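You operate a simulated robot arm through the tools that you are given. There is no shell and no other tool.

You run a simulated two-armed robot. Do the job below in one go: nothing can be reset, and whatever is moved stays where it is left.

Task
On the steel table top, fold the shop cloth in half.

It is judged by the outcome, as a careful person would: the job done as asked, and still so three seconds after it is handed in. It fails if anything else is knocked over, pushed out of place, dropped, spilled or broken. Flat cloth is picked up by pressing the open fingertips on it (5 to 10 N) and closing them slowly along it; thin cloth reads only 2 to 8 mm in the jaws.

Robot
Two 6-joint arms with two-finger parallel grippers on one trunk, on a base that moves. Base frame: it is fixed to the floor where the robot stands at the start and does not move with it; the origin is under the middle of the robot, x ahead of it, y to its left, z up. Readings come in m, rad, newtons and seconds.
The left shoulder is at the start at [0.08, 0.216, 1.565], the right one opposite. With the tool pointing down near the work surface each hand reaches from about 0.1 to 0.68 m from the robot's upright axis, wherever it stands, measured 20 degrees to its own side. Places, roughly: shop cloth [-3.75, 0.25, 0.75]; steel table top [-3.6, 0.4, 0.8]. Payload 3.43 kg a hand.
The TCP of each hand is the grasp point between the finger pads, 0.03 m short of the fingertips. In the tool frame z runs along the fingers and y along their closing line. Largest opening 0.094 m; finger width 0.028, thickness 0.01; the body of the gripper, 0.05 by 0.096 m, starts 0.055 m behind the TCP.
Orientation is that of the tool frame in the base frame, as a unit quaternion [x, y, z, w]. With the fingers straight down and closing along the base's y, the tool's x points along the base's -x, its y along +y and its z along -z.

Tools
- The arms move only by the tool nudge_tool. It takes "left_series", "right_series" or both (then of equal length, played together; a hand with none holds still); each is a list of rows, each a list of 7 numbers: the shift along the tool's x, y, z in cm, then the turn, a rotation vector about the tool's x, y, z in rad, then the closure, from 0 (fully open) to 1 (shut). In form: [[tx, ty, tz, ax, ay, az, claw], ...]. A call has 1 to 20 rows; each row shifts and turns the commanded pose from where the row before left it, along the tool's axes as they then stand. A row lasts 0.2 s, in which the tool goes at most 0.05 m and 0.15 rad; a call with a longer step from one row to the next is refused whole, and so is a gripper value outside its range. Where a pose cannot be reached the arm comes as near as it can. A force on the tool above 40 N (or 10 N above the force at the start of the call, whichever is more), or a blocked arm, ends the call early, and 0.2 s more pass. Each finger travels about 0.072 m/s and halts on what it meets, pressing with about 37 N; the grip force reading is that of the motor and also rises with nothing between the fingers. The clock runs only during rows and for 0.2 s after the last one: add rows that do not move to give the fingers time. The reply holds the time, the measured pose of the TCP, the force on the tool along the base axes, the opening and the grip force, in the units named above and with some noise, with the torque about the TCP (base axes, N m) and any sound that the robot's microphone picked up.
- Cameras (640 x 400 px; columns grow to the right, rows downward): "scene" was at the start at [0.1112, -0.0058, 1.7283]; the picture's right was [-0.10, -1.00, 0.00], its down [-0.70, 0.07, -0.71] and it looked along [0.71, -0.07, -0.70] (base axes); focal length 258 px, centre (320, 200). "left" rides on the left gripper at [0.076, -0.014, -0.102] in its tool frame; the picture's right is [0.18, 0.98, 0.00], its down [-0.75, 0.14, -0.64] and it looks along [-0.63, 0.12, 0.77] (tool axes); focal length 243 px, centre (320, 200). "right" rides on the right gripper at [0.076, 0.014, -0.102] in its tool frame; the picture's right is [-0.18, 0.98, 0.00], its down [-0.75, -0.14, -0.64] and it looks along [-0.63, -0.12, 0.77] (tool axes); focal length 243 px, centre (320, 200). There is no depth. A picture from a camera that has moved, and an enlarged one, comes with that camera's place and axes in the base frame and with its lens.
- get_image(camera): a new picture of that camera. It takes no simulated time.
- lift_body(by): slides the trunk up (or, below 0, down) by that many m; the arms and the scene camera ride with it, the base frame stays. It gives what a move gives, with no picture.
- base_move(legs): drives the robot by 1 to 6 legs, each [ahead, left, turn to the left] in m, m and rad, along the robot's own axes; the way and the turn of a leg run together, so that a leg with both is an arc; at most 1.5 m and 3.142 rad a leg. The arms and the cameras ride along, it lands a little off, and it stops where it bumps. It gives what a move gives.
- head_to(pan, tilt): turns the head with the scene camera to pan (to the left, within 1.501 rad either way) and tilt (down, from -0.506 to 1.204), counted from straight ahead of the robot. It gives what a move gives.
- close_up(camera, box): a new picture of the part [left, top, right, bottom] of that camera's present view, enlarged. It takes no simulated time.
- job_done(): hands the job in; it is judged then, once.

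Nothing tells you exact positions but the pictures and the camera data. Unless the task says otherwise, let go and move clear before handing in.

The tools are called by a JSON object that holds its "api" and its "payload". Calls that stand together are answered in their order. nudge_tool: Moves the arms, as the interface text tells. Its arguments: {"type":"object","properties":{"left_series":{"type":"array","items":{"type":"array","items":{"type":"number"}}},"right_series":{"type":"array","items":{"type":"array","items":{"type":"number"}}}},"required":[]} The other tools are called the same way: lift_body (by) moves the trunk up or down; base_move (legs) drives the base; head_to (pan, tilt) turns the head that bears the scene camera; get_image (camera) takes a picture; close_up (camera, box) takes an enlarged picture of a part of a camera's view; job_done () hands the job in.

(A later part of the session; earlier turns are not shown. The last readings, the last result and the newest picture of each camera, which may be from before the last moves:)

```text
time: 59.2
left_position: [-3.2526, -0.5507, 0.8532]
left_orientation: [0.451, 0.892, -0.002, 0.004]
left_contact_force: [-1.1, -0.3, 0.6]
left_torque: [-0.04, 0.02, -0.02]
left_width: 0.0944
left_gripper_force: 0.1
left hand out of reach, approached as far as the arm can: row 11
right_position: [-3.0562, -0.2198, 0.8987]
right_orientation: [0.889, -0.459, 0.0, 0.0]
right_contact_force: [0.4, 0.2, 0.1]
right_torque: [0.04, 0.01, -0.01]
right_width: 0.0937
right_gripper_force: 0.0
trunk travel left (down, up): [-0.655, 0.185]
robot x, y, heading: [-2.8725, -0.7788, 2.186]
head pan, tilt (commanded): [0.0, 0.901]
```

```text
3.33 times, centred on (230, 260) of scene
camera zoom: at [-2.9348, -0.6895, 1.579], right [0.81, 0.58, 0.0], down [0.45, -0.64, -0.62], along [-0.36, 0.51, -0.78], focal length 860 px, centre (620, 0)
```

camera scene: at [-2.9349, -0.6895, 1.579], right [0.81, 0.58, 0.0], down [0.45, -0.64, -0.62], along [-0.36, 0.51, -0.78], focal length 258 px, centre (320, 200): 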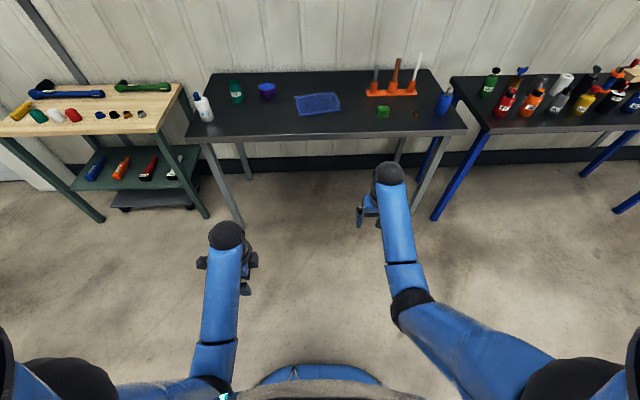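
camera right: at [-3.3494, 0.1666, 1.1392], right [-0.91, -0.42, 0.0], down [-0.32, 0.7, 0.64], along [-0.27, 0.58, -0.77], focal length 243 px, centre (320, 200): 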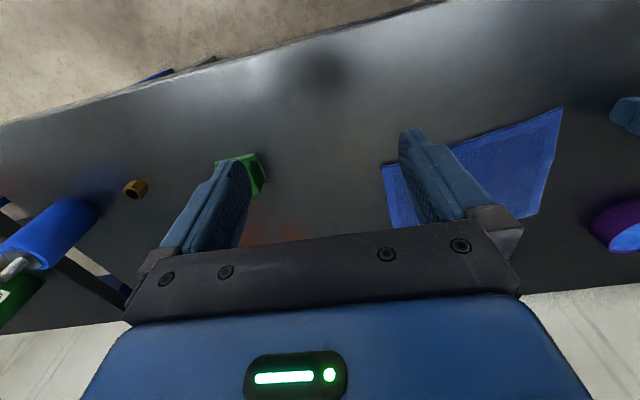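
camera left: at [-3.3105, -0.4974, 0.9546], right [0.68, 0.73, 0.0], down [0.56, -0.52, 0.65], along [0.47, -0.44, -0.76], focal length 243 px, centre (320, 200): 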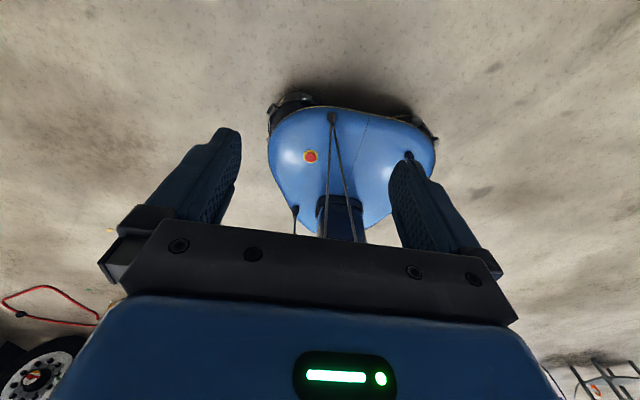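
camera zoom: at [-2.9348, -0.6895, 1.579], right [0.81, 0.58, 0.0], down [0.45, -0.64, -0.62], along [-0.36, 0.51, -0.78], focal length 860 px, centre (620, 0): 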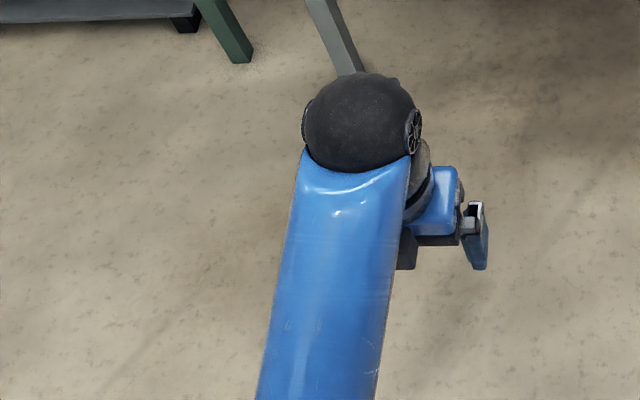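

The half-turn works; the wrist limit sits right at about π. I will raise the trunk a little for better arm angles, bring the left hand inward, and start the matching roll on the right hand, all over open floor.

{"api": "lift_body", "payload": {"by": 0.075}}

{"api": "nudge_tool", "payload": {"left_series": [[0, 0, 0, 0, 0, -0.1, 0], [1.5, 1.5, 0, 0, 0, 0, 0], [1.5, 1.5, 0, 0, 0, 0, 0], [1.5, 1.5, 0, 0, 0, 0, 0], [1.5, 1.5, 0, 0, 0, 0, 0], [1.5, 1.5, 0, 0, 0, 0, 0], [1.5, 1.5, 0, 0, 0, 0, 0], [0, 0, 0, 0, 0, 0, 0], [0, 0, 0, 0, 0, 0, 0], [0, 0, 0, 0, 0, 0, 0], [0, 0, 0, 0, 0, 0, 0], [0, 0, 0, 0, 0, 0, 0]], "right_series": [[0, 0, 0, 0, 0, -0.149, 0], [0, 0, 0, 0, 0, -0.149, 0], [0, 0, 0, 0, 0, -0.149, 0], [0, 0, 0, 0, 0, -0.149, 0], [0, 0, 0, 0, 0, -0.149, 0], [0, 0, 0, 0, 0, -0.149, 0], [0, 0, 0, 0, 0, -0.149, 0], [0, 0, 0, 0, 0, -0.149, 0], [0, 0, 0, 0, 0, -0.149, 0], [0, 0, 0, 0, 0, -0.149, 0], [0, 0, 0, 0, 0, -0.149, 0], [0, 0, 0, 0, 0, 0, 0]]}}

{"api": "get_image", "payload": {"camera": "scene"}}

```text
time: 60.4
left_position: [-3.2524, -0.552, 0.9274]
left_orientation: [0.451, 0.892, -0.003, 0.004]
left_contact_force: [-1.0, -0.6, -1.0]
left_torque: [0.0, 0.01, 0.02]
left_width: 0.094
left_gripper_force: 0.1
right_position: [-3.0571, -0.2182, 0.9722]
right_orientation: [0.889, -0.459, 0.0, -0.001]
right_contact_force: [0.0, -0.4, 0.1]
right_torque: [0.03, 0.03, -0.01]
right_width: 0.0938
right_gripper_force: 0.1
trunk travel left (down, up): [-0.73, 0.11]
robot x, y, heading: [-2.8738, -0.7764, 2.189]
head pan, tilt (commanded): [0.0, 0.901]
```

```text
time: 63.0
left_position: [-3.2486, -0.4229, 0.9282]
left_orientation: [0.407, 0.914, -0.002, 0.004]
left_contact_force: [-0.4, -0.4, 0.3]
left_torque: [-0.03, -0.02, -0.01]
left_width: 0.0939
left_gripper_force: 0.1
right_position: [-3.0555, -0.2179, 0.9729]
right_orientation: [0.941, 0.338, 0.0, 0.001]
right_contact_force: [-0.2, -0.4, -0.7]
right_torque: [0.01, 0.01, 0.01]
right_width: 0.0941
right_gripper_force: 0.1
trunk travel left (down, up): [-0.73, 0.11]
robot x, y, heading: [-2.8699, -0.7752, 2.195]
head pan, tilt (commanded): [0.0, 0.901]
```

```text
taken
camera scene: at [-2.9349, -0.6896, 1.654], right [0.81, 0.58, 0.0], down [0.45, -0.64, -0.62], along [-0.36, 0.51, -0.78], focal length 258 px, centre (320, 200)
```

scene: 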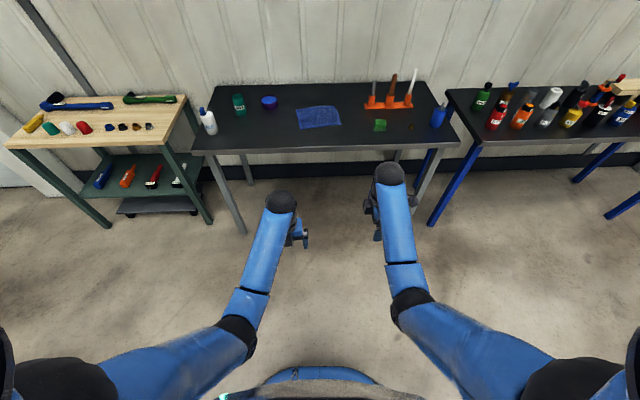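

Left hand is in place and the right has made half its roll. I will finish the right roll now.

{"api": "nudge_tool", "payload": {"right_series": [[0, 0, 0, 0, 0, -0.149, 0], [0, 0, 0, 0, 0, -0.149, 0], [0, 0, 0, 0, 0, -0.149, 0], [0, 0, 0, 0, 0, -0.149, 0], [0, 0, 0, 0, 0, -0.149, 0], [0, 0, 0, 0, 0, -0.149, 0], [0, 0, 0, 0, 0, -0.149, 0], [0, 0, 0, 0, 0, -0.149, 0], [0, 0, 0, 0, 0, -0.149, 0], [0, 0, 0, 0, 0, -0.12, 0], [0, 0, 0, 0, 0, 0, 0]]}}

{"api": "get_image", "payload": {"camera": "right"}}

```text
time: 65.4
left_position: [-3.2475, -0.4232, 0.9264]
left_orientation: [0.407, 0.914, -0.002, 0.004]
left_contact_force: [0.4, -0.1, -0.8]
left_torque: [0.04, 0.01, 0.03]
left_width: 0.0938
left_gripper_force: 0.0
right_position: [-3.0574, -0.2193, 0.9728]
right_orientation: [0.477, 0.879, 0.0, 0.001]
right_contact_force: [0.0, 0.2, 0.4]
right_torque: [0.05, -0.01, 0.05]
right_width: 0.0942
right_gripper_force: 0.1
trunk travel left (down, up): [-0.73, 0.11]
robot x, y, heading: [-2.8735, -0.7767, 2.187]
head pan, tilt (commanded): [0.0, 0.901]
```

```text
taken
camera right: at [-3.0862, -0.1487, 1.0745], right [0.93, 0.38, 0.0], down [0.29, -0.71, 0.64], along [0.24, -0.59, -0.77], focal length 243 px, centre (320, 200)
```

right: 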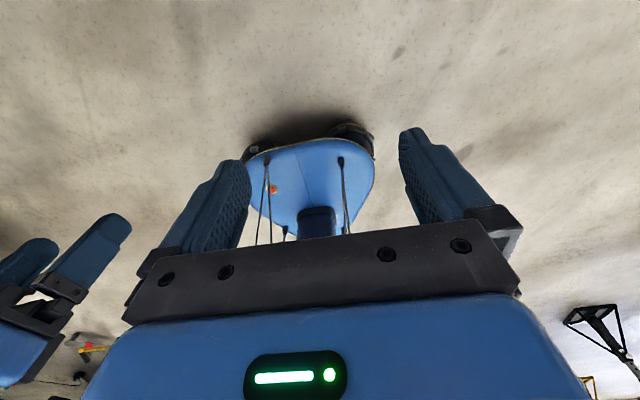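

Both hands are rolled. I will pull the right hand inward to stay clear of the rod stand, then turn to line up with the cloth and drive part of the way in.

{"api": "nudge_tool", "payload": {"right_series": [[-1.5, -1.9, 0, 0, 0, -0.01, 0], [-1.5, -1.9, 0, 0, 0, -0.01, 0], [-1.5, -1.9, 0, 0, 0, -0.01, 0], [-1.5, -1.9, 0, 0, 0, -0.01, 0], [0, 0, 0, 0, 0, 0, 0]]}}

{"api": "base_move", "payload": {"legs": [[0, 0, 0.193], [0.4, -0.238, 0]]}}

{"api": "get_image", "payload": {"camera": "scene"}}

```text
time: 66.6
left_position: [-3.2462, -0.421, 0.9267]
left_orientation: [0.406, 0.914, -0.002, 0.004]
left_contact_force: [-0.8, 0.3, 0.0]
left_torque: [0.02, -0.01, -0.01]
left_width: 0.0942
left_gripper_force: 0.1
right_position: [-3.0898, -0.3095, 0.9603]
right_orientation: [0.458, 0.889, 0.0, -0.002]
right_contact_force: [0.5, 0.3, 0.1]
right_torque: [0.0, 0.0, -0.01]
right_width: 0.0937
right_gripper_force: 0.0
right hand out of reach, approached as far as the arm can: row 2, 4
trunk travel left (down, up): [-0.73, 0.11]
robot x, y, heading: [-2.8697, -0.7798, 2.192]
head pan, tilt (commanded): [0.0, 0.901]
```

```text
time: 70.1
left_position: [-3.4392, -0.0531, 0.9268]
left_orientation: [0.316, 0.949, -0.002, 0.003]
left_contact_force: [0.4, -0.5, -0.4]
left_torque: [0.01, 0.01, -0.01]
left_width: 0.0938
left_gripper_force: 0.0
right_position: [-3.3069, 0.089, 0.9608]
right_orientation: [0.371, 0.928, 0.001, -0.002]
right_contact_force: [0.1, 0.2, -0.3]
right_torque: [-0.03, 0.06, -0.02]
right_width: 0.0941
right_gripper_force: 0.1
trunk travel left (down, up): [-0.73, 0.11]
robot x, y, heading: [-3.0014, -0.3283, 2.383]
head pan, tilt (commanded): [0.0, 0.901]
```

```text
taken
camera scene: at [-3.0811, -0.2556, 1.6542], right [0.69, 0.72, 0.0], down [0.57, -0.54, -0.62], along [-0.45, 0.43, -0.78], focal length 258 px, centre (320, 200)
```

scene: 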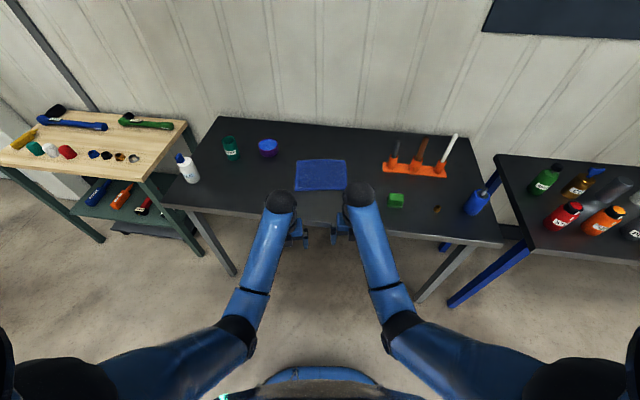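

The robot now faces the cloth square on and it appears aligned. I will zoom in to measure it from here before the last leg.

{"api": "close_up", "payload": {"camera": "scene", "box": [280, 150, 360, 200]}}

```text
8.00 times, centred on (320, 175) of scene
camera zoom: at [-3.0811, -0.2556, 1.6542], right [0.69, 0.72, 0.0], down [0.57, -0.54, -0.62], along [-0.45, 0.43, -0.78], focal length 2064 px, centre (320, 400)
```

zoom: 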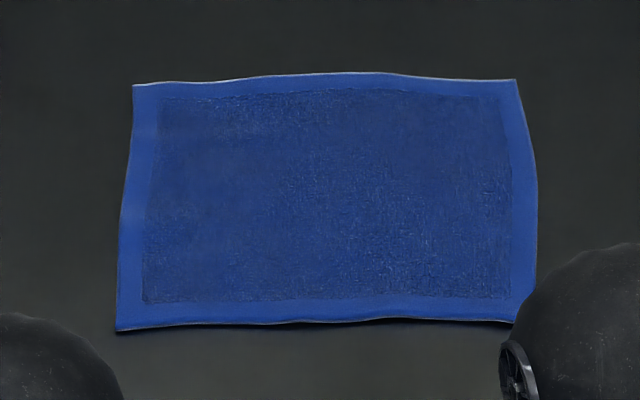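

The cloth measures about 0.215 m wide by 0.182 m deep, centred straight ahead at 0.884 m. I will drive the last 0.37 m with both hands held above the table.

{"api": "base_move", "payload": {"legs": [[0.2, 0, 0], [0.17, 0, 0]]}}

{"api": "head_to", "payload": {"pan": 0.0, "tilt": 1.0}}

{"api": "get_image", "payload": {"camera": "scene"}}

{"api": "get_image", "payload": {"camera": "left"}}

{"api": "get_image", "payload": {"camera": "right"}}

```text
time: 72.8
left_position: [-3.705, 0.2032, 0.9283]
left_orientation: [0.318, 0.948, -0.002, 0.002]
left_contact_force: [0.9, -1.0, 0.6]
left_torque: [0.01, 0.0, -0.02]
left_width: 0.094
left_gripper_force: 0.1
right_position: [-3.5725, 0.3454, 0.9613]
right_orientation: [0.372, 0.928, 0.002, -0.002]
right_contact_force: [0.3, 0.2, 0.1]
right_torque: [0.01, 0.05, -0.02]
right_width: 0.0939
right_gripper_force: 0.2
trunk travel left (down, up): [-0.73, 0.11]
robot x, y, heading: [-3.2737, -0.0732, 2.379]
head pan, tilt (commanded): [0.0, 0.901]
```

```text
time: 73.4
left_position: [-3.7063, 0.204, 0.9266]
left_orientation: [0.317, 0.948, -0.002, 0.003]
left_contact_force: [-0.5, -0.3, 0.5]
left_torque: [-0.01, 0.02, 0.01]
left_width: 0.0941
left_gripper_force: 0.2
right_position: [-3.574, 0.3447, 0.9603]
right_orientation: [0.373, 0.928, 0.0, -0.001]
right_contact_force: [0.2, -0.5, 0.5]
right_torque: [-0.03, -0.02, 0.03]
right_width: 0.0938
right_gripper_force: 0.0
trunk travel left (down, up): [-0.73, 0.11]
robot x, y, heading: [-3.2754, -0.071, 2.376]
head pan, tilt (commanded): [0.0, 1.0]
```

```text
taken
camera scene: at [-3.3443, -0.0028, 1.6469], right [0.69, 0.72, 0.0], down [0.61, -0.58, -0.54], along [-0.39, 0.37, -0.84], focal length 258 px, centre (320, 200)
```

scene: 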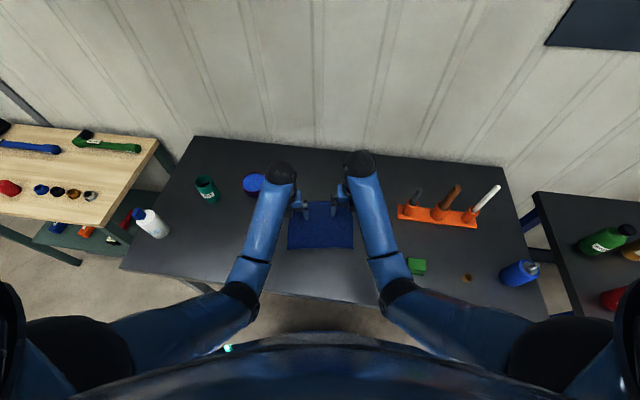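

```text
taken
camera left: at [-3.7767, 0.2394, 1.0277], right [0.44, 0.9, 0.0], down [0.68, -0.34, 0.65], along [0.58, -0.29, -0.76], focal length 243 px, centre (320, 200)
```

left: 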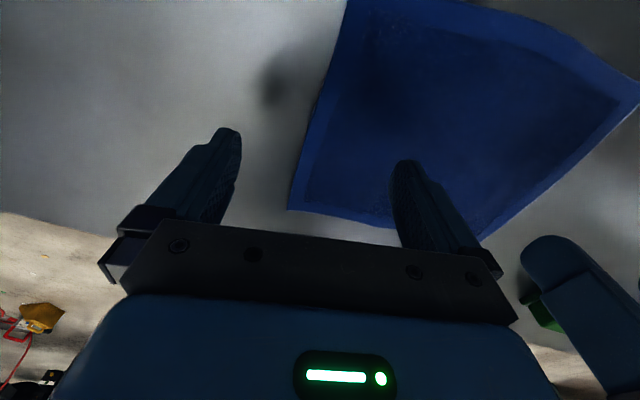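

```text
taken
camera right: at [-3.6182, 0.4078, 1.0625], right [0.81, 0.58, 0.0], down [0.45, -0.62, 0.64], along [0.37, -0.52, -0.77], focal length 243 px, centre (320, 200)
```

right: 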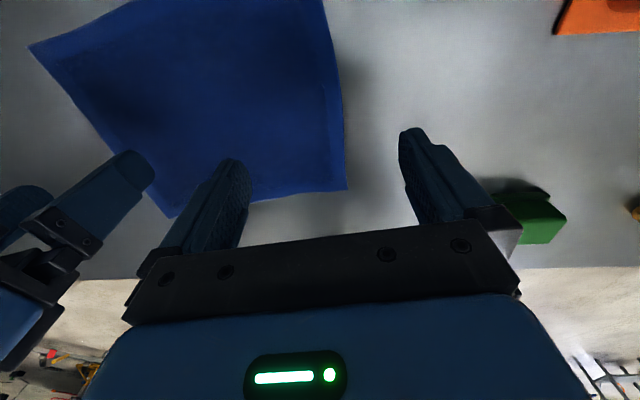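

Both hands are above the cloth with everything else untouched. I will square each hand to the cloth, narrow the fingers to about 3 cm and move them above the two far corners, staying high.

{"api": "nudge_tool", "payload": {"left_series": [[0, 0, 0, 0, 0, 0.097, 0.3], [1.52, 0.44, 0, 0, 0, 0, 0.5], [1.52, 0.44, 0, 0, 0, 0, 0.66], [1.52, 0.44, 0, 0, 0, 0, 0.66], [1.52, 0.44, 0, 0, 0, 0, 0.66], [1.52, 0.44, 0, 0, 0, 0, 0.66], [1.52, 0.44, 0, 0, 0, 0, 0.66], [0, 0, 0, 0, 0, 0, 0.66]], "right_series": [[0, 0, 0, 0, 0, -0.022, 0.3], [1.56, -0.257, 0, 0, 0, 0, 0.5], [1.56, -0.257, 0, 0, 0, 0, 0.66], [1.56, -0.257, 0, 0, 0, 0, 0.66], [1.56, -0.257, 0, 0, 0, 0, 0.66], [1.56, -0.257, 0, 0, 0, 0, 0.66], [1.56, -0.257, 0, 0, 0, 0, 0.66], [0, 0, 0, 0, 0, 0, 0.66]]}}

{"api": "get_image", "payload": {"camera": "left"}}

{"api": "get_image", "payload": {"camera": "right"}}

{"api": "get_image", "payload": {"camera": "scene"}}

```text
time: 75.2
left_position: [-3.756, 0.2855, 0.9253]
left_orientation: [0.363, 0.932, -0.003, 0.004]
left_contact_force: [-0.1, 0.0, -0.6]
left_torque: [-0.02, 0.02, 0.01]
left_width: 0.032
left_gripper_force: 0.1
right_position: [-3.6549, 0.3984, 0.9604]
right_orientation: [0.362, 0.932, 0.0, -0.001]
right_contact_force: [-1.1, 0.6, -0.2]
right_torque: [0.03, 0.01, 0.01]
right_width: 0.0322
right_gripper_force: 0.1
trunk travel left (down, up): [-0.73, 0.11]
robot x, y, heading: [-3.2746, -0.0741, 2.376]
head pan, tilt (commanded): [0.0, 1.0]
```

```text
taken
camera left: at [-3.8229, 0.3275, 1.0258], right [0.53, 0.85, 0.0], down [0.65, -0.4, 0.65], along [0.55, -0.34, -0.76], focal length 243 px, centre (320, 200)
```

left: 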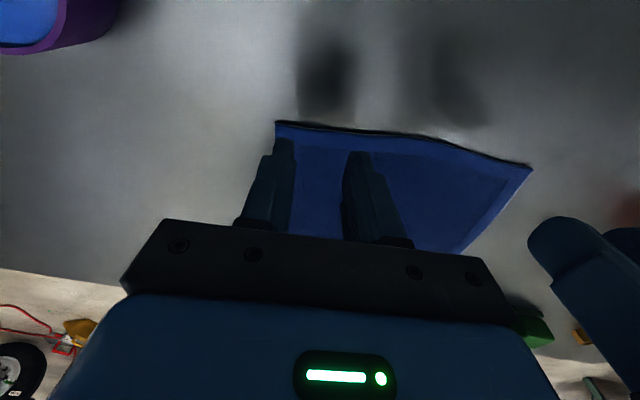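

```text
taken
camera right: at [-3.7005, 0.4594, 1.0631], right [0.8, 0.6, 0.0], down [0.46, -0.61, 0.64], along [0.38, -0.51, -0.77], focal length 243 px, centre (320, 200)
```

right: 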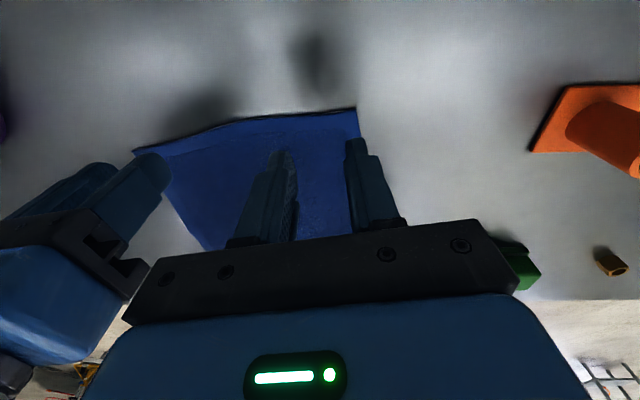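

```text
taken
camera scene: at [-3.345, -0.0021, 1.6468], right [0.69, 0.72, 0.0], down [0.61, -0.58, -0.54], along [-0.39, 0.37, -0.84], focal length 258 px, centre (320, 200)
```

scene: 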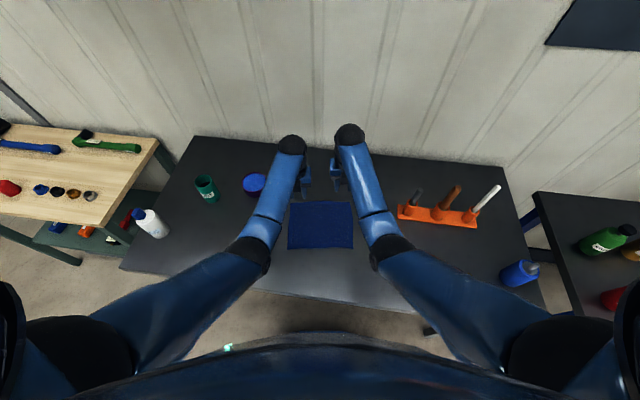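

Hand-camera checks put the far corners at (-3.778, 0.262) and (-3.632, 0.422), so both hands sit right on the far edge. I will shift them 4 mm onto the cloth and lower them to a few millimetres above it.

{"api": "nudge_tool", "payload": {"left_series": [[-0.2, 0, 0.7, 0, 0, 0, 0.66], [-0.2, 0, 0.7, 0, 0, 0, 0.66], [0, 0, 0.7, 0, 0, 0, 0.66], [0, 0, 0.7, 0, 0, 0, 0.66], [0, 0, 0.7, 0, 0, 0, 0.66], [0, 0, 0.3, 0, 0, 0, 0.66], [0, 0, 0, 0, 0, 0, 0.66]], "right_series": [[-0.2, 0, 1.4, 0, 0, 0, 0.66], [-0.2, 0, 1.4, 0, 0, 0, 0.66], [0, 0, 1.4, 0, 0, 0, 0.66], [0, 0, 1.4, 0, 0, 0, 0.66], [0, 0, 1.2, 0, 0, 0, 0.66], [0, 0, 0.5, 0, 0, 0, 0.66], [0, 0, 0, 0, 0, 0, 0.66]]}}

{"api": "get_image", "payload": {"camera": "left"}}

{"api": "get_image", "payload": {"camera": "right"}}

```text
time: 76.8
left_position: [-3.7532, 0.2841, 0.8872]
left_orientation: [0.363, 0.932, -0.001, 0.004]
left_contact_force: [0.5, 0.6, 0.7]
left_torque: [0.01, 0.0, 0.01]
left_width: 0.0319
left_gripper_force: 0.1
right_position: [-3.6505, 0.3953, 0.8863]
right_orientation: [0.362, 0.932, 0.0, -0.001]
right_contact_force: [0.2, -0.3, -0.2]
right_torque: [0.0, 0.0, -0.03]
right_width: 0.0321
right_gripper_force: 0.1
trunk travel left (down, up): [-0.73, 0.11]
robot x, y, heading: [-3.2727, -0.0707, 2.376]
head pan, tilt (commanded): [0.0, 1.0]
```

```text
taken
camera left: at [-3.8196, 0.3255, 0.988], right [0.53, 0.85, 0.0], down [0.65, -0.4, 0.65], along [0.55, -0.34, -0.76], focal length 243 px, centre (320, 200)
```

left: 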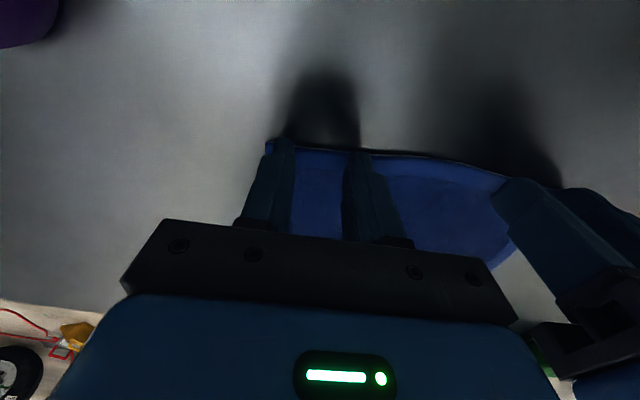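

```text
taken
camera right: at [-3.6967, 0.4568, 0.9886], right [0.8, 0.6, 0.0], down [0.46, -0.61, 0.64], along [0.38, -0.51, -0.77], focal length 243 px, centre (320, 200)
```

right: 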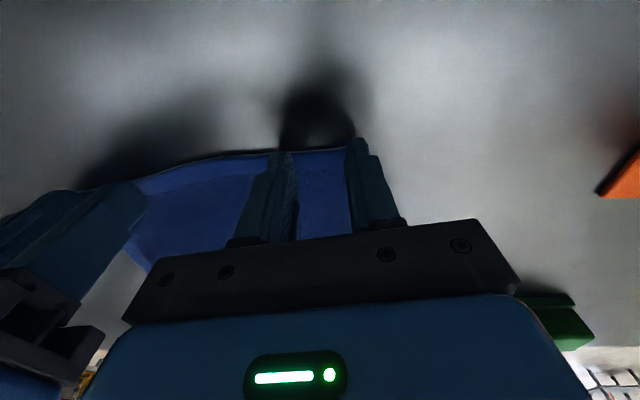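

The fingertips of both hands are just above the far corners of the cloth. I will lower them in small steps until they press with 5 to 10 N.

{"api": "nudge_tool", "payload": {"left_series": [[0, 0, 0.2, 0, 0, 0, 0.66], [0, 0, 0.2, 0, 0, 0, 0.66], [0, 0, 0, 0, 0, 0, 0.66]], "right_series": [[0, 0, 0.2, 0, 0, 0, 0.66], [0, 0, 0.2, 0, 0, 0, 0.66], [0, 0, 0, 0, 0, 0, 0.66]]}}

```text
time: 77.6
left_position: [-3.7523, 0.2827, 0.8841]
left_orientation: [0.364, 0.931, -0.002, 0.005]
left_contact_force: [0.8, 0.6, 1.8]
left_torque: [-0.03, -0.03, 0.01]
left_width: 0.0319
left_gripper_force: 0.0
right_position: [-3.6515, 0.3952, 0.8831]
right_orientation: [0.363, 0.932, 0.0, -0.002]
right_contact_force: [-0.4, -0.4, 4.4]
right_torque: [-0.05, 0.0, 0.01]
right_width: 0.0319
right_gripper_force: 0.0
trunk travel left (down, up): [-0.73, 0.11]
robot x, y, heading: [-3.2683, -0.0738, 2.381]
head pan, tilt (commanded): [0.0, 1.0]
```

Contact begins on both hands (about 2 and 4 N). I will press a little further.

{"api": "nudge_tool", "payload": {"left_series": [[0, 0, 0.1, 0, 0, 0, 0.66], [0, 0, 0, 0, 0, 0, 0.66]], "right_series": [[0, 0, 0.05, 0, 0, 0, 0.66], [0, 0, 0, 0, 0, 0, 0.66]]}}

```text
time: 78.2
left_position: [-3.7537, 0.2823, 0.8834]
left_orientation: [0.363, 0.932, -0.002, 0.004]
left_contact_force: [0.5, 0.9, 3.5]
left_torque: [-0.01, -0.05, 0.02]
left_width: 0.032
left_gripper_force: 0.1
right_position: [-3.6513, 0.3954, 0.884]
right_orientation: [0.362, 0.932, 0.001, -0.003]
right_contact_force: [-1.4, 1.4, 9.3]
right_torque: [-0.01, 0.01, 0.01]
right_width: 0.0319
right_gripper_force: 0.0
trunk travel left (down, up): [-0.73, 0.11]
robot x, y, heading: [-3.2719, -0.0799, 2.378]
head pan, tilt (commanded): [0.0, 1.0]
```

Right hand presses with about 9 N, left with 3.5 N. I will press the left a little more.

{"api": "nudge_tool", "payload": {"left_series": [[0, 0, 0.1, 0, 0, 0, 0.66], [0, 0, 0, 0, 0, 0, 0.66]]}}

```text
time: 78.8
left_position: [-3.7533, 0.2842, 0.883]
left_orientation: [0.363, 0.932, -0.001, 0.003]
left_contact_force: [-0.2, 0.8, 7.3]
left_torque: [-0.02, -0.03, 0.01]
left_width: 0.0319
left_gripper_force: 0.1
right_position: [-3.6503, 0.395, 0.883]
right_orientation: [0.362, 0.932, 0.001, -0.002]
right_contact_force: [-1.3, 1.4, 10.5]
right_torque: [0.01, 0.02, 0.02]
right_width: 0.032
right_gripper_force: 0.0
trunk travel left (down, up): [-0.73, 0.11]
robot x, y, heading: [-3.271, -0.0689, 2.381]
head pan, tilt (commanded): [0.0, 1.0]
```

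Left 7 N, right 10 N: good pressing forces. I will now close both hands slowly along the cloth, moving each hand inward a little so that its inner finger stays put.

{"api": "nudge_tool", "payload": {"left_series": [[0, 0.11, 0, 0, 0, 0, 0.685], [0, 0.11, 0, 0, 0, 0, 0.71], [0, 0.11, 0, 0, 0, 0, 0.735], [0, 0.11, 0, 0, 0, 0, 0.76], [0, 0.11, 0, 0, 0, 0, 0.785], [0, 0.11, 0, 0, 0, 0, 0.81], [0, 0.11, 0, 0, 0, 0, 0.835], [0, 0.11, 0, 0, 0, 0, 0.86], [0, 0.11, 0, 0, 0, 0, 0.885], [0, 0.11, 0, 0, 0, 0, 0.91], [0, 0.11, 0, 0, 0, 0, 0.935], [0, 0.11, 0, 0, 0, 0, 0.96], [0, 0.05, 0, 0, 0, 0, 0.98], [0, 0, 0, 0, 0, 0, 1.0], [0, 0, 0, 0, 0, 0, 1.0]], "right_series": [[0, -0.11, 0, 0, 0, 0, 0.685], [0, -0.11, 0, 0, 0, 0, 0.71], [0, -0.11, 0, 0, 0, 0, 0.735], [0, -0.11, 0, 0, 0, 0, 0.76], [0, -0.11, 0, 0, 0, 0, 0.785], [0, -0.11, 0, 0, 0, 0, 0.81], [0, -0.11, 0, 0, 0, 0, 0.835], [0, -0.11, 0, 0, 0, 0, 0.86], [0, -0.11, 0, 0, 0, 0, 0.885], [0, -0.11, 0, 0, 0, 0, 0.91], [0, -0.11, 0, 0, 0, 0, 0.935], [0, -0.11, 0, 0, 0, 0, 0.96], [0, -0.05, 0, 0, 0, 0, 0.98], [0, 0, 0, 0, 0, 0, 1.0], [0, 0, 0, 0, 0, 0, 1.0]]}}

{"api": "get_image", "payload": {"camera": "left"}}

{"api": "get_image", "payload": {"camera": "right"}}

{"api": "close_up", "payload": {"camera": "scene", "box": [240, 120, 400, 280]}}

```text
time: 82.0
left_position: [-3.7429, 0.2909, 0.8822]
left_orientation: [0.363, 0.932, 0.0, 0.003]
left_contact_force: [-3.3, -2.1, 18.0]
left_torque: [-0.21, 0.01, 0.01]
left_width: 0.0042
left_gripper_force: 37.3
right_position: [-3.6598, 0.3845, 0.8838]
right_orientation: [0.363, 0.932, 0.002, -0.001]
right_contact_force: [0.4, 1.0, 4.5]
right_torque: [0.02, 0.02, 0.02]
right_width: 0.0041
right_gripper_force: 37.2
trunk travel left (down, up): [-0.73, 0.11]
robot x, y, heading: [-3.272, -0.0715, 2.375]
head pan, tilt (commanded): [0.0, 1.0]
```

```text
taken
camera left: at [-3.8097, 0.3337, 0.9842], right [0.53, 0.85, 0.0], down [0.65, -0.4, 0.65], along [0.55, -0.34, -0.76], focal length 243 px, centre (320, 200)
```

left: 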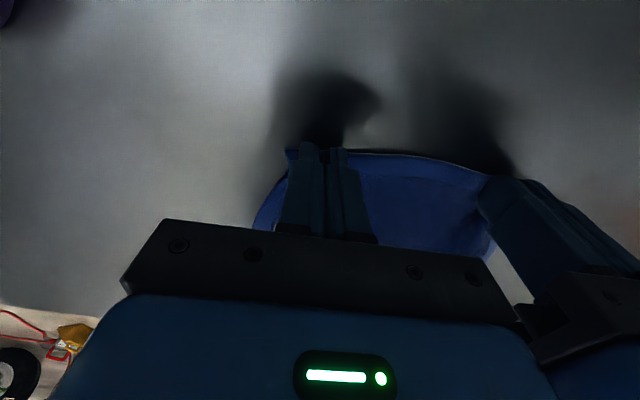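

```text
taken
camera right: at [-3.705, 0.4451, 0.9861], right [0.8, 0.6, 0.0], down [0.46, -0.62, 0.64], along [0.38, -0.51, -0.77], focal length 243 px, centre (320, 200)
```

right: 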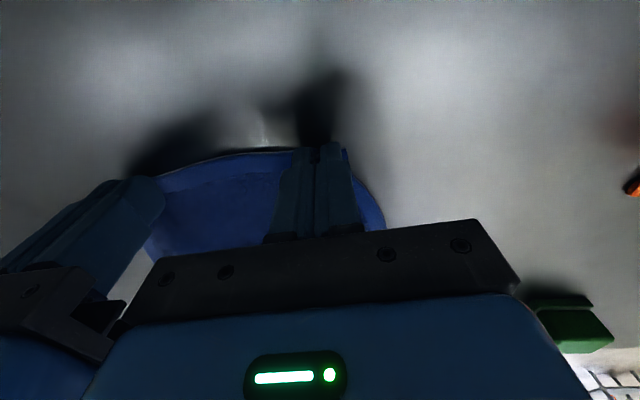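

```text
2.50 times, centred on (320, 200) of scene
camera zoom: at [-3.3431, -0.0043, 1.6471], right [0.69, 0.72, 0.0], down [0.61, -0.58, -0.54], along [-0.39, 0.37, -0.84], focal length 645 px, centre (320, 200)
```

zoom: 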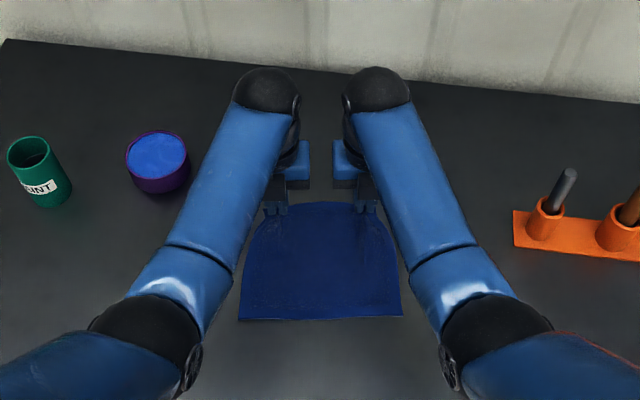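

Both hands hold the cloth (4 mm in the jaws, 37 N grip), and its far edge is gathered at the two grips. I will now lift and start the fold toward me in a low arc, pitching the fingers forward as I go.

{"api": "nudge_tool", "payload": {"left_series": [[-0.186, 0, -1.472, 0, 0.0117, 0, 1.0], [-0.534, 0, -1.423, 0, 0.0347, 0, 1.0], [-0.833, 0, -1.343, 0, 0.0564, 0, 1.0], [-1.078, 0, -1.252, 0, 0.0759, 0, 1.0], [-1.274, 0, -1.159, 0, 0.0924, 0, 1.0]], "right_series": [[-0.186, 0, -1.472, 0, 0.0117, 0, 1.0], [-0.534, 0, -1.423, 0, 0.0347, 0, 1.0], [-0.833, 0, -1.343, 0, 0.0564, 0, 1.0], [-1.078, 0, -1.252, 0, 0.0759, 0, 1.0], [-1.274, 0, -1.159, 0, 0.0924, 0, 1.0]]}}

{"api": "close_up", "payload": {"camera": "scene", "box": [240, 120, 400, 280]}}

{"api": "get_image", "payload": {"camera": "left"}}

{"api": "get_image", "payload": {"camera": "right"}}

```text
time: 83.2
left_position: [-3.7109, 0.2636, 0.9448]
left_orientation: [0.36, 0.924, 0.048, -0.123]
left_contact_force: [-0.1, -0.7, -0.4]
left_torque: [0.02, -0.02, 0.01]
left_width: 0.0036
left_gripper_force: 37.4
right_position: [-3.627, 0.3549, 0.9454]
right_orientation: [0.358, 0.923, 0.05, -0.128]
right_contact_force: [-0.5, 0.1, -0.2]
right_torque: [0.01, -0.01, -0.02]
right_width: 0.0041
right_gripper_force: 36.6
trunk travel left (down, up): [-0.73, 0.11]
robot x, y, heading: [-3.2734, -0.0734, 2.382]
head pan, tilt (commanded): [0.0, 1.0]
```

```text
2.50 times, centred on (320, 200) of scene
camera zoom: at [-3.3428, -0.004, 1.6471], right [0.69, 0.72, 0.0], down [0.61, -0.58, -0.54], along [-0.39, 0.37, -0.84], focal length 645 px, centre (320, 200)
```

zoom: 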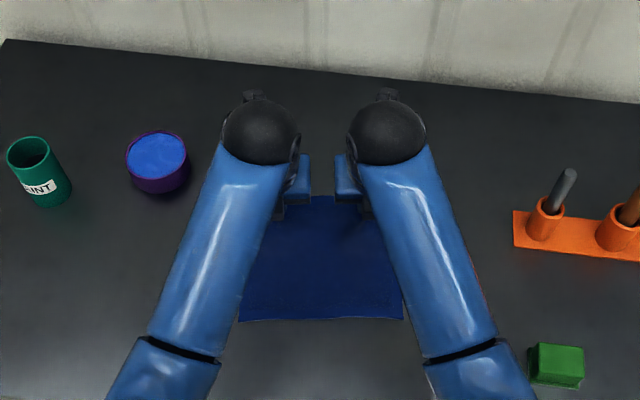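

```text
taken
camera left: at [-3.7554, 0.285, 1.0631], right [0.53, 0.84, 0.05], down [0.76, -0.5, 0.42], along [0.38, -0.19, -0.91], focal length 243 px, centre (320, 200)
```

left: 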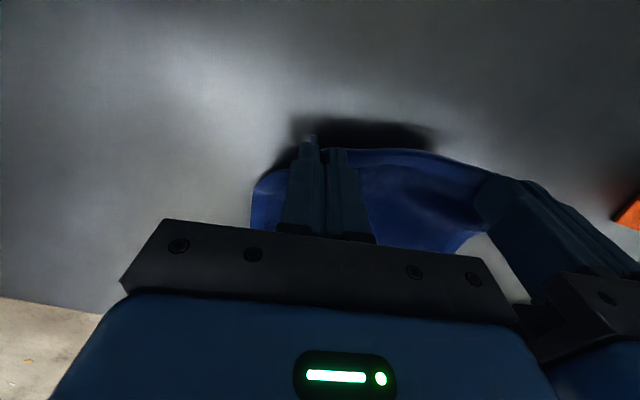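

```text
taken
camera right: at [-3.6507, 0.3951, 1.0645], right [0.79, 0.61, -0.05], down [0.57, -0.71, 0.41], along [0.21, -0.36, -0.91], focal length 243 px, centre (320, 200)
```

right: 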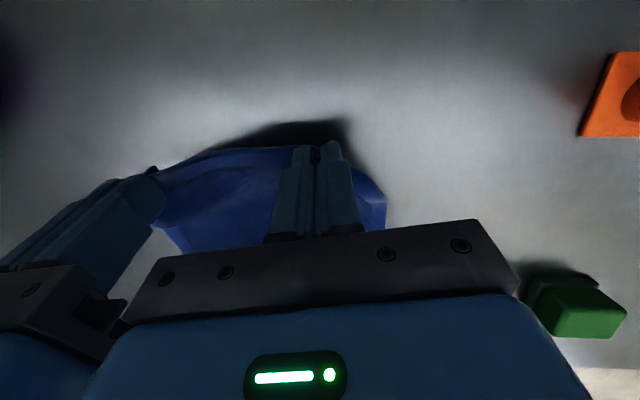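

Both hands have lifted the far edge cleanly and the near half lies flat on the table. I continue the arc toward the near edge.

{"api": "nudge_tool", "payload": {"left_series": [[-1.421, 0, -1.074, 0, 0.1055, 0, 1.0], [-1.527, 0, -0.992, 0, 0.1144, 0, 1.0], [-1.593, 0, -0.912, 0, 0.119, 0, 1.0], [-1.626, 0, -0.833, 0, 0.119, 0, 1.0], [-1.636, 0, -0.744, 0, 0.1144, 0, 1.0]], "right_series": [[-1.421, 0, -1.074, 0, 0.1055, 0, 1.0], [-1.527, 0, -0.992, 0, 0.1144, 0, 1.0], [-1.593, 0, -0.912, 0, 0.119, 0, 1.0], [-1.626, 0, -0.833, 0, 0.119, 0, 1.0], [-1.636, 0, -0.744, 0, 0.1144, 0, 1.0]]}}

{"api": "close_up", "payload": {"camera": "scene", "box": [240, 120, 400, 280]}}

{"api": "get_image", "payload": {"camera": "left"}}

{"api": "get_image", "payload": {"camera": "scene"}}

```text
time: 84.4
left_position: [-3.6468, 0.2055, 0.9485]
left_orientation: [0.332, 0.851, 0.148, -0.38]
left_contact_force: [0.7, -1.0, 0.2]
left_torque: [0.0, -0.06, -0.02]
left_width: 0.0037
left_gripper_force: 36.9
right_position: [-3.5618, 0.2963, 0.9512]
right_orientation: [0.33, 0.849, 0.149, -0.385]
right_contact_force: [-0.7, -0.1, 0.5]
right_torque: [-0.02, -0.01, 0.0]
right_width: 0.0041
right_gripper_force: 37.2
trunk travel left (down, up): [-0.73, 0.11]
robot x, y, heading: [-3.272, -0.0745, 2.38]
head pan, tilt (commanded): [0.0, 1.0]
```

```text
2.50 times, centred on (320, 200) of scene
camera zoom: at [-3.3424, -0.0044, 1.6471], right [0.69, 0.72, 0.0], down [0.61, -0.58, -0.54], along [-0.39, 0.37, -0.84], focal length 645 px, centre (320, 200)
```

zoom: 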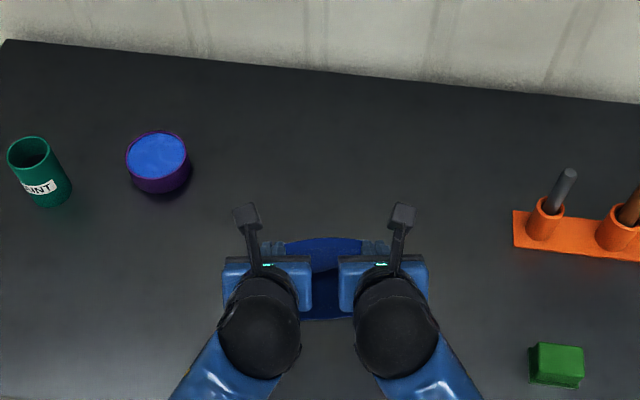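

```text
taken
camera left: at [-3.6386, 0.177, 1.0731], right [0.57, 0.81, 0.14], down [0.82, -0.56, -0.13], along [-0.03, 0.19, -0.98], focal length 243 px, centre (320, 200)
```

left: 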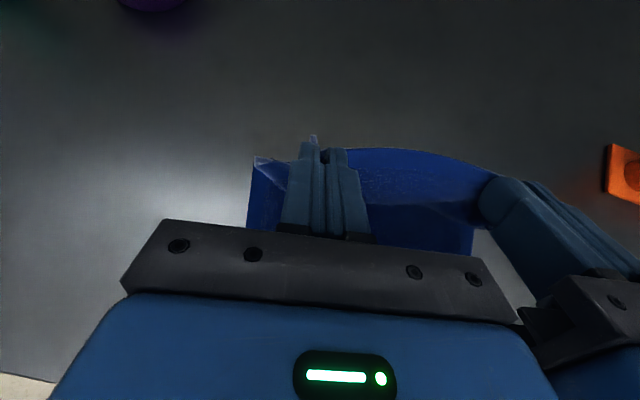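

```text
taken
camera scene: at [-3.3424, -0.0044, 1.6471], right [0.69, 0.72, 0.0], down [0.61, -0.58, -0.54], along [-0.39, 0.37, -0.84], focal length 258 px, centre (320, 200)
```

scene: 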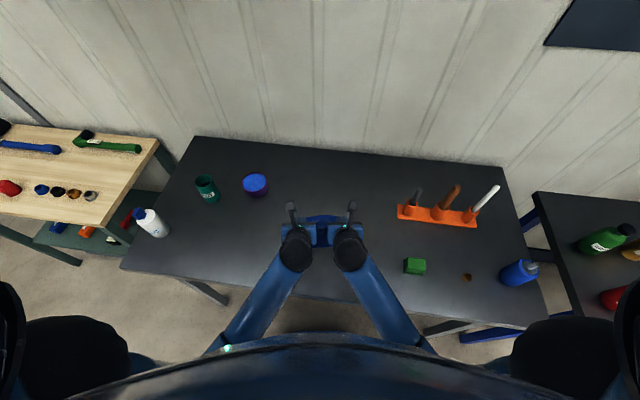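

The fold is over its midpoint with both grips firm. I continue down toward the near edge and stop just short of it for a check.

{"api": "nudge_tool", "payload": {"left_series": [[-1.622, 0, -0.637, 0, 0.1055, 0, 1.0], [-1.592, 0, -0.509, 0, 0.0924, 0, 1.0], [-1.544, 0, -0.352, 0, 0.0759, 0, 1.0], [-1.479, 0, -0.163, 0, 0.0564, 0, 1.0]], "right_series": [[-1.622, 0, -0.637, 0, 0.1055, 0, 1.0], [-1.592, 0, -0.509, 0, 0.0924, 0, 1.0], [-1.544, 0, -0.352, 0, 0.0759, 0, 1.0], [-1.479, 0, -0.163, 0, 0.0564, 0, 1.0]]}}

{"api": "close_up", "payload": {"camera": "scene", "box": [240, 150, 400, 310]}}

{"api": "get_image", "payload": {"camera": "left"}}

{"api": "get_image", "payload": {"camera": "right"}}

```text
time: 85.4
left_position: [-3.6137, 0.1716, 0.906]
left_orientation: [0.303, 0.778, 0.199, -0.514]
left_contact_force: [0.0, 0.3, 0.0]
left_torque: [0.0, -0.02, -0.04]
left_width: 0.0037
left_gripper_force: 36.8
right_position: [-3.5292, 0.264, 0.9069]
right_orientation: [0.301, 0.775, 0.201, -0.517]
right_contact_force: [0.7, 0.6, 0.8]
right_torque: [0.03, -0.03, 0.0]
right_width: 0.0042
right_gripper_force: 36.6
trunk travel left (down, up): [-0.73, 0.11]
robot x, y, heading: [-3.271, -0.0746, 2.379]
head pan, tilt (commanded): [0.0, 1.0]
```

```text
2.50 times, centred on (320, 230) of scene
camera zoom: at [-3.3453, -0.0017, 1.6468], right [0.69, 0.72, 0.0], down [0.61, -0.58, -0.54], along [-0.39, 0.37, -0.84], focal length 645 px, centre (320, 125)
```

zoom: 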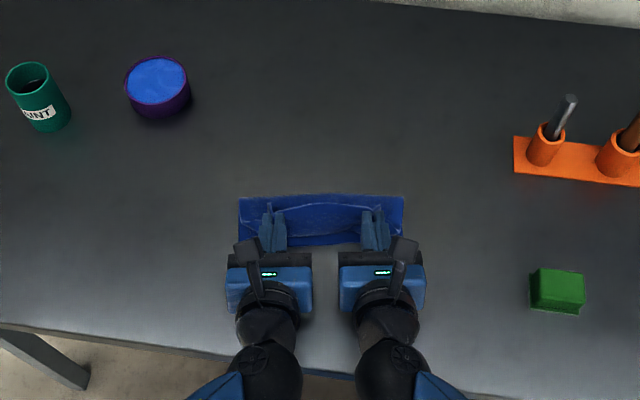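

```text
taken
camera left: at [-3.5758, 0.1187, 1.0157], right [0.61, 0.77, 0.17], down [0.75, -0.5, -0.44], along [-0.26, 0.4, -0.88], focal length 243 px, centre (320, 200)
```

left: 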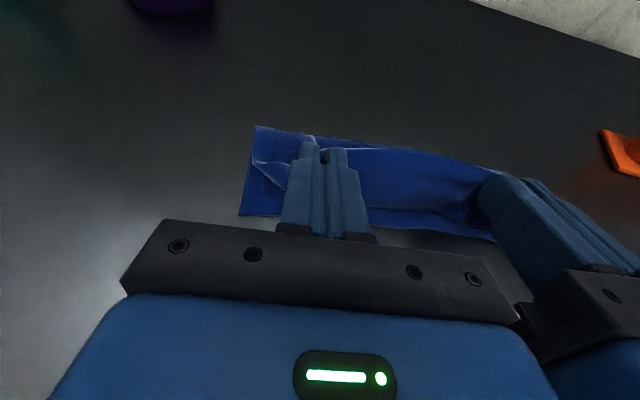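

```text
taken
camera right: at [-3.4707, 0.2302, 1.016], right [0.72, 0.68, -0.17], down [0.56, -0.7, -0.45], along [-0.42, 0.23, -0.88], focal length 243 px, centre (320, 200)
```

right: 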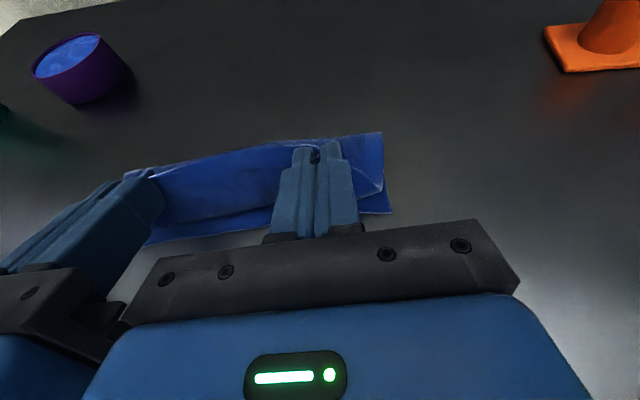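

The upper layer is coming down over the near half. I will zoom in on it before laying it down.

{"api": "close_up", "payload": {"camera": "scene", "box": [290, 170, 350, 215]}}

```text
8.89 times, centred on (320, 192) of scene
camera zoom: at [-3.3453, -0.0017, 1.6468], right [0.69, 0.72, 0.0], down [0.61, -0.58, -0.54], along [-0.39, 0.37, -0.84], focal length 2293 px, centre (320, 267)
```

zoom: 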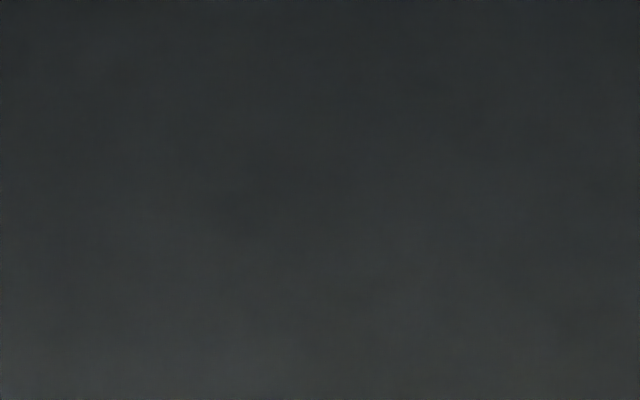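

I aimed the zoom too high; the cloth lies at rows 225–252 of the scene view.

{"api": "close_up", "payload": {"camera": "scene", "box": [280, 215, 360, 265]}}

```text
8.00 times, centred on (320, 240) of scene
camera zoom: at [-3.3453, -0.0017, 1.6468], right [0.69, 0.72, 0.0], down [0.61, -0.58, -0.54], along [-0.39, 0.37, -0.84], focal length 2064 px, centre (320, -120)
```

zoom: 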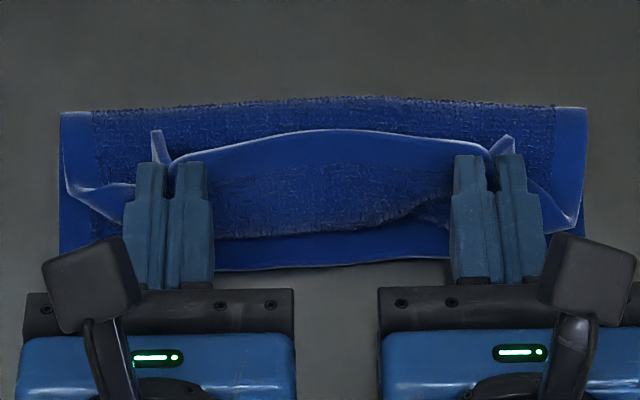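

The cloth is folded over with the fold line straight, and the near corners have not shifted. I will lay the held edge down onto the near edge now.

{"api": "nudge_tool", "payload": {"left_series": [[-1.389, 0, 0.057, 0, 0.0347, 0, 1.0], [-0.7, 0, 0.15, 0, 0.0117, 0, 1.0], [-0.45, 0, 0.1, 0, 0.0, 0, 1.0], [0, 0, 0, 0, 0, 0, 1.0]], "right_series": [[-1.389, 0, 0.057, 0, 0.0347, 0, 1.0], [-0.7, 0, 0.15, 0, 0.0117, 0, 1.0], [-0.45, 0, 0.1, 0, 0.0, 0, 1.0], [0, 0, 0, 0, 0, 0, 1.0]]}}

{"api": "close_up", "payload": {"camera": "scene", "box": [280, 215, 360, 265]}}

{"api": "get_image", "payload": {"camera": "left"}}

{"api": "get_image", "payload": {"camera": "right"}}

```text
time: 86.4
left_position: [-3.6064, 0.1694, 0.8828]
left_orientation: [0.299, 0.765, 0.207, -0.532]
left_contact_force: [-0.5, 1.0, 6.2]
left_torque: [0.1, 0.12, 0.01]
left_width: 0.0038
left_gripper_force: 37.3
right_position: [-3.5237, 0.2602, 0.8819]
right_orientation: [0.297, 0.762, 0.208, -0.536]
right_contact_force: [-0.1, 0.5, 7.5]
right_torque: [0.1, 0.14, 0.02]
right_width: 0.0041
right_gripper_force: 36.9
trunk travel left (down, up): [-0.73, 0.11]
robot x, y, heading: [-3.2727, -0.0709, 2.376]
head pan, tilt (commanded): [0.0, 1.0]
```

```text
8.00 times, centred on (320, 240) of scene
camera zoom: at [-3.3443, -0.0026, 1.647], right [0.69, 0.72, 0.0], down [0.61, -0.58, -0.54], along [-0.39, 0.37, -0.84], focal length 2064 px, centre (320, -120)
```

zoom: 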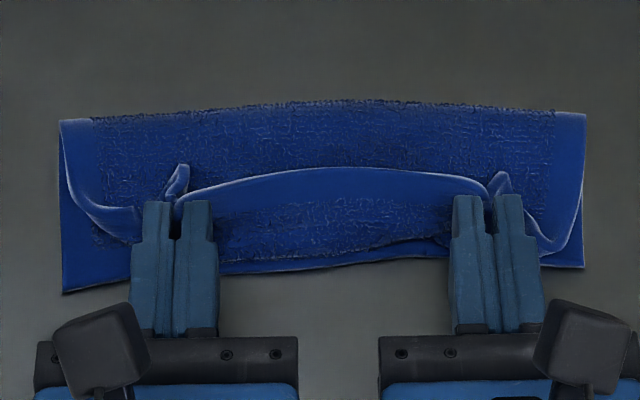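

```text
taken
camera left: at [-3.5661, 0.1114, 0.9886], right [0.62, 0.77, 0.17], down [0.73, -0.48, -0.48], along [-0.29, 0.42, -0.86], focal length 243 px, centre (320, 200)
```

left: 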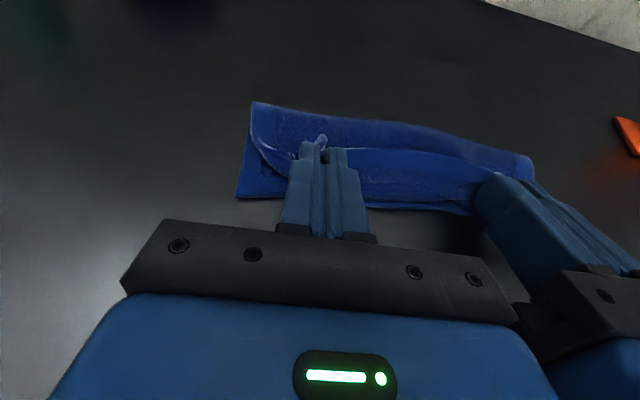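

```text
taken
camera right: at [-3.4613, 0.2226, 0.9876], right [0.71, 0.68, -0.17], down [0.54, -0.68, -0.49], along [-0.45, 0.25, -0.85], focal length 243 px, centre (320, 200)
```

right: 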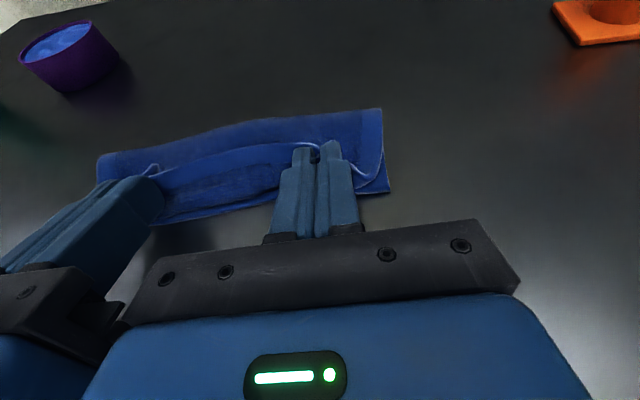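

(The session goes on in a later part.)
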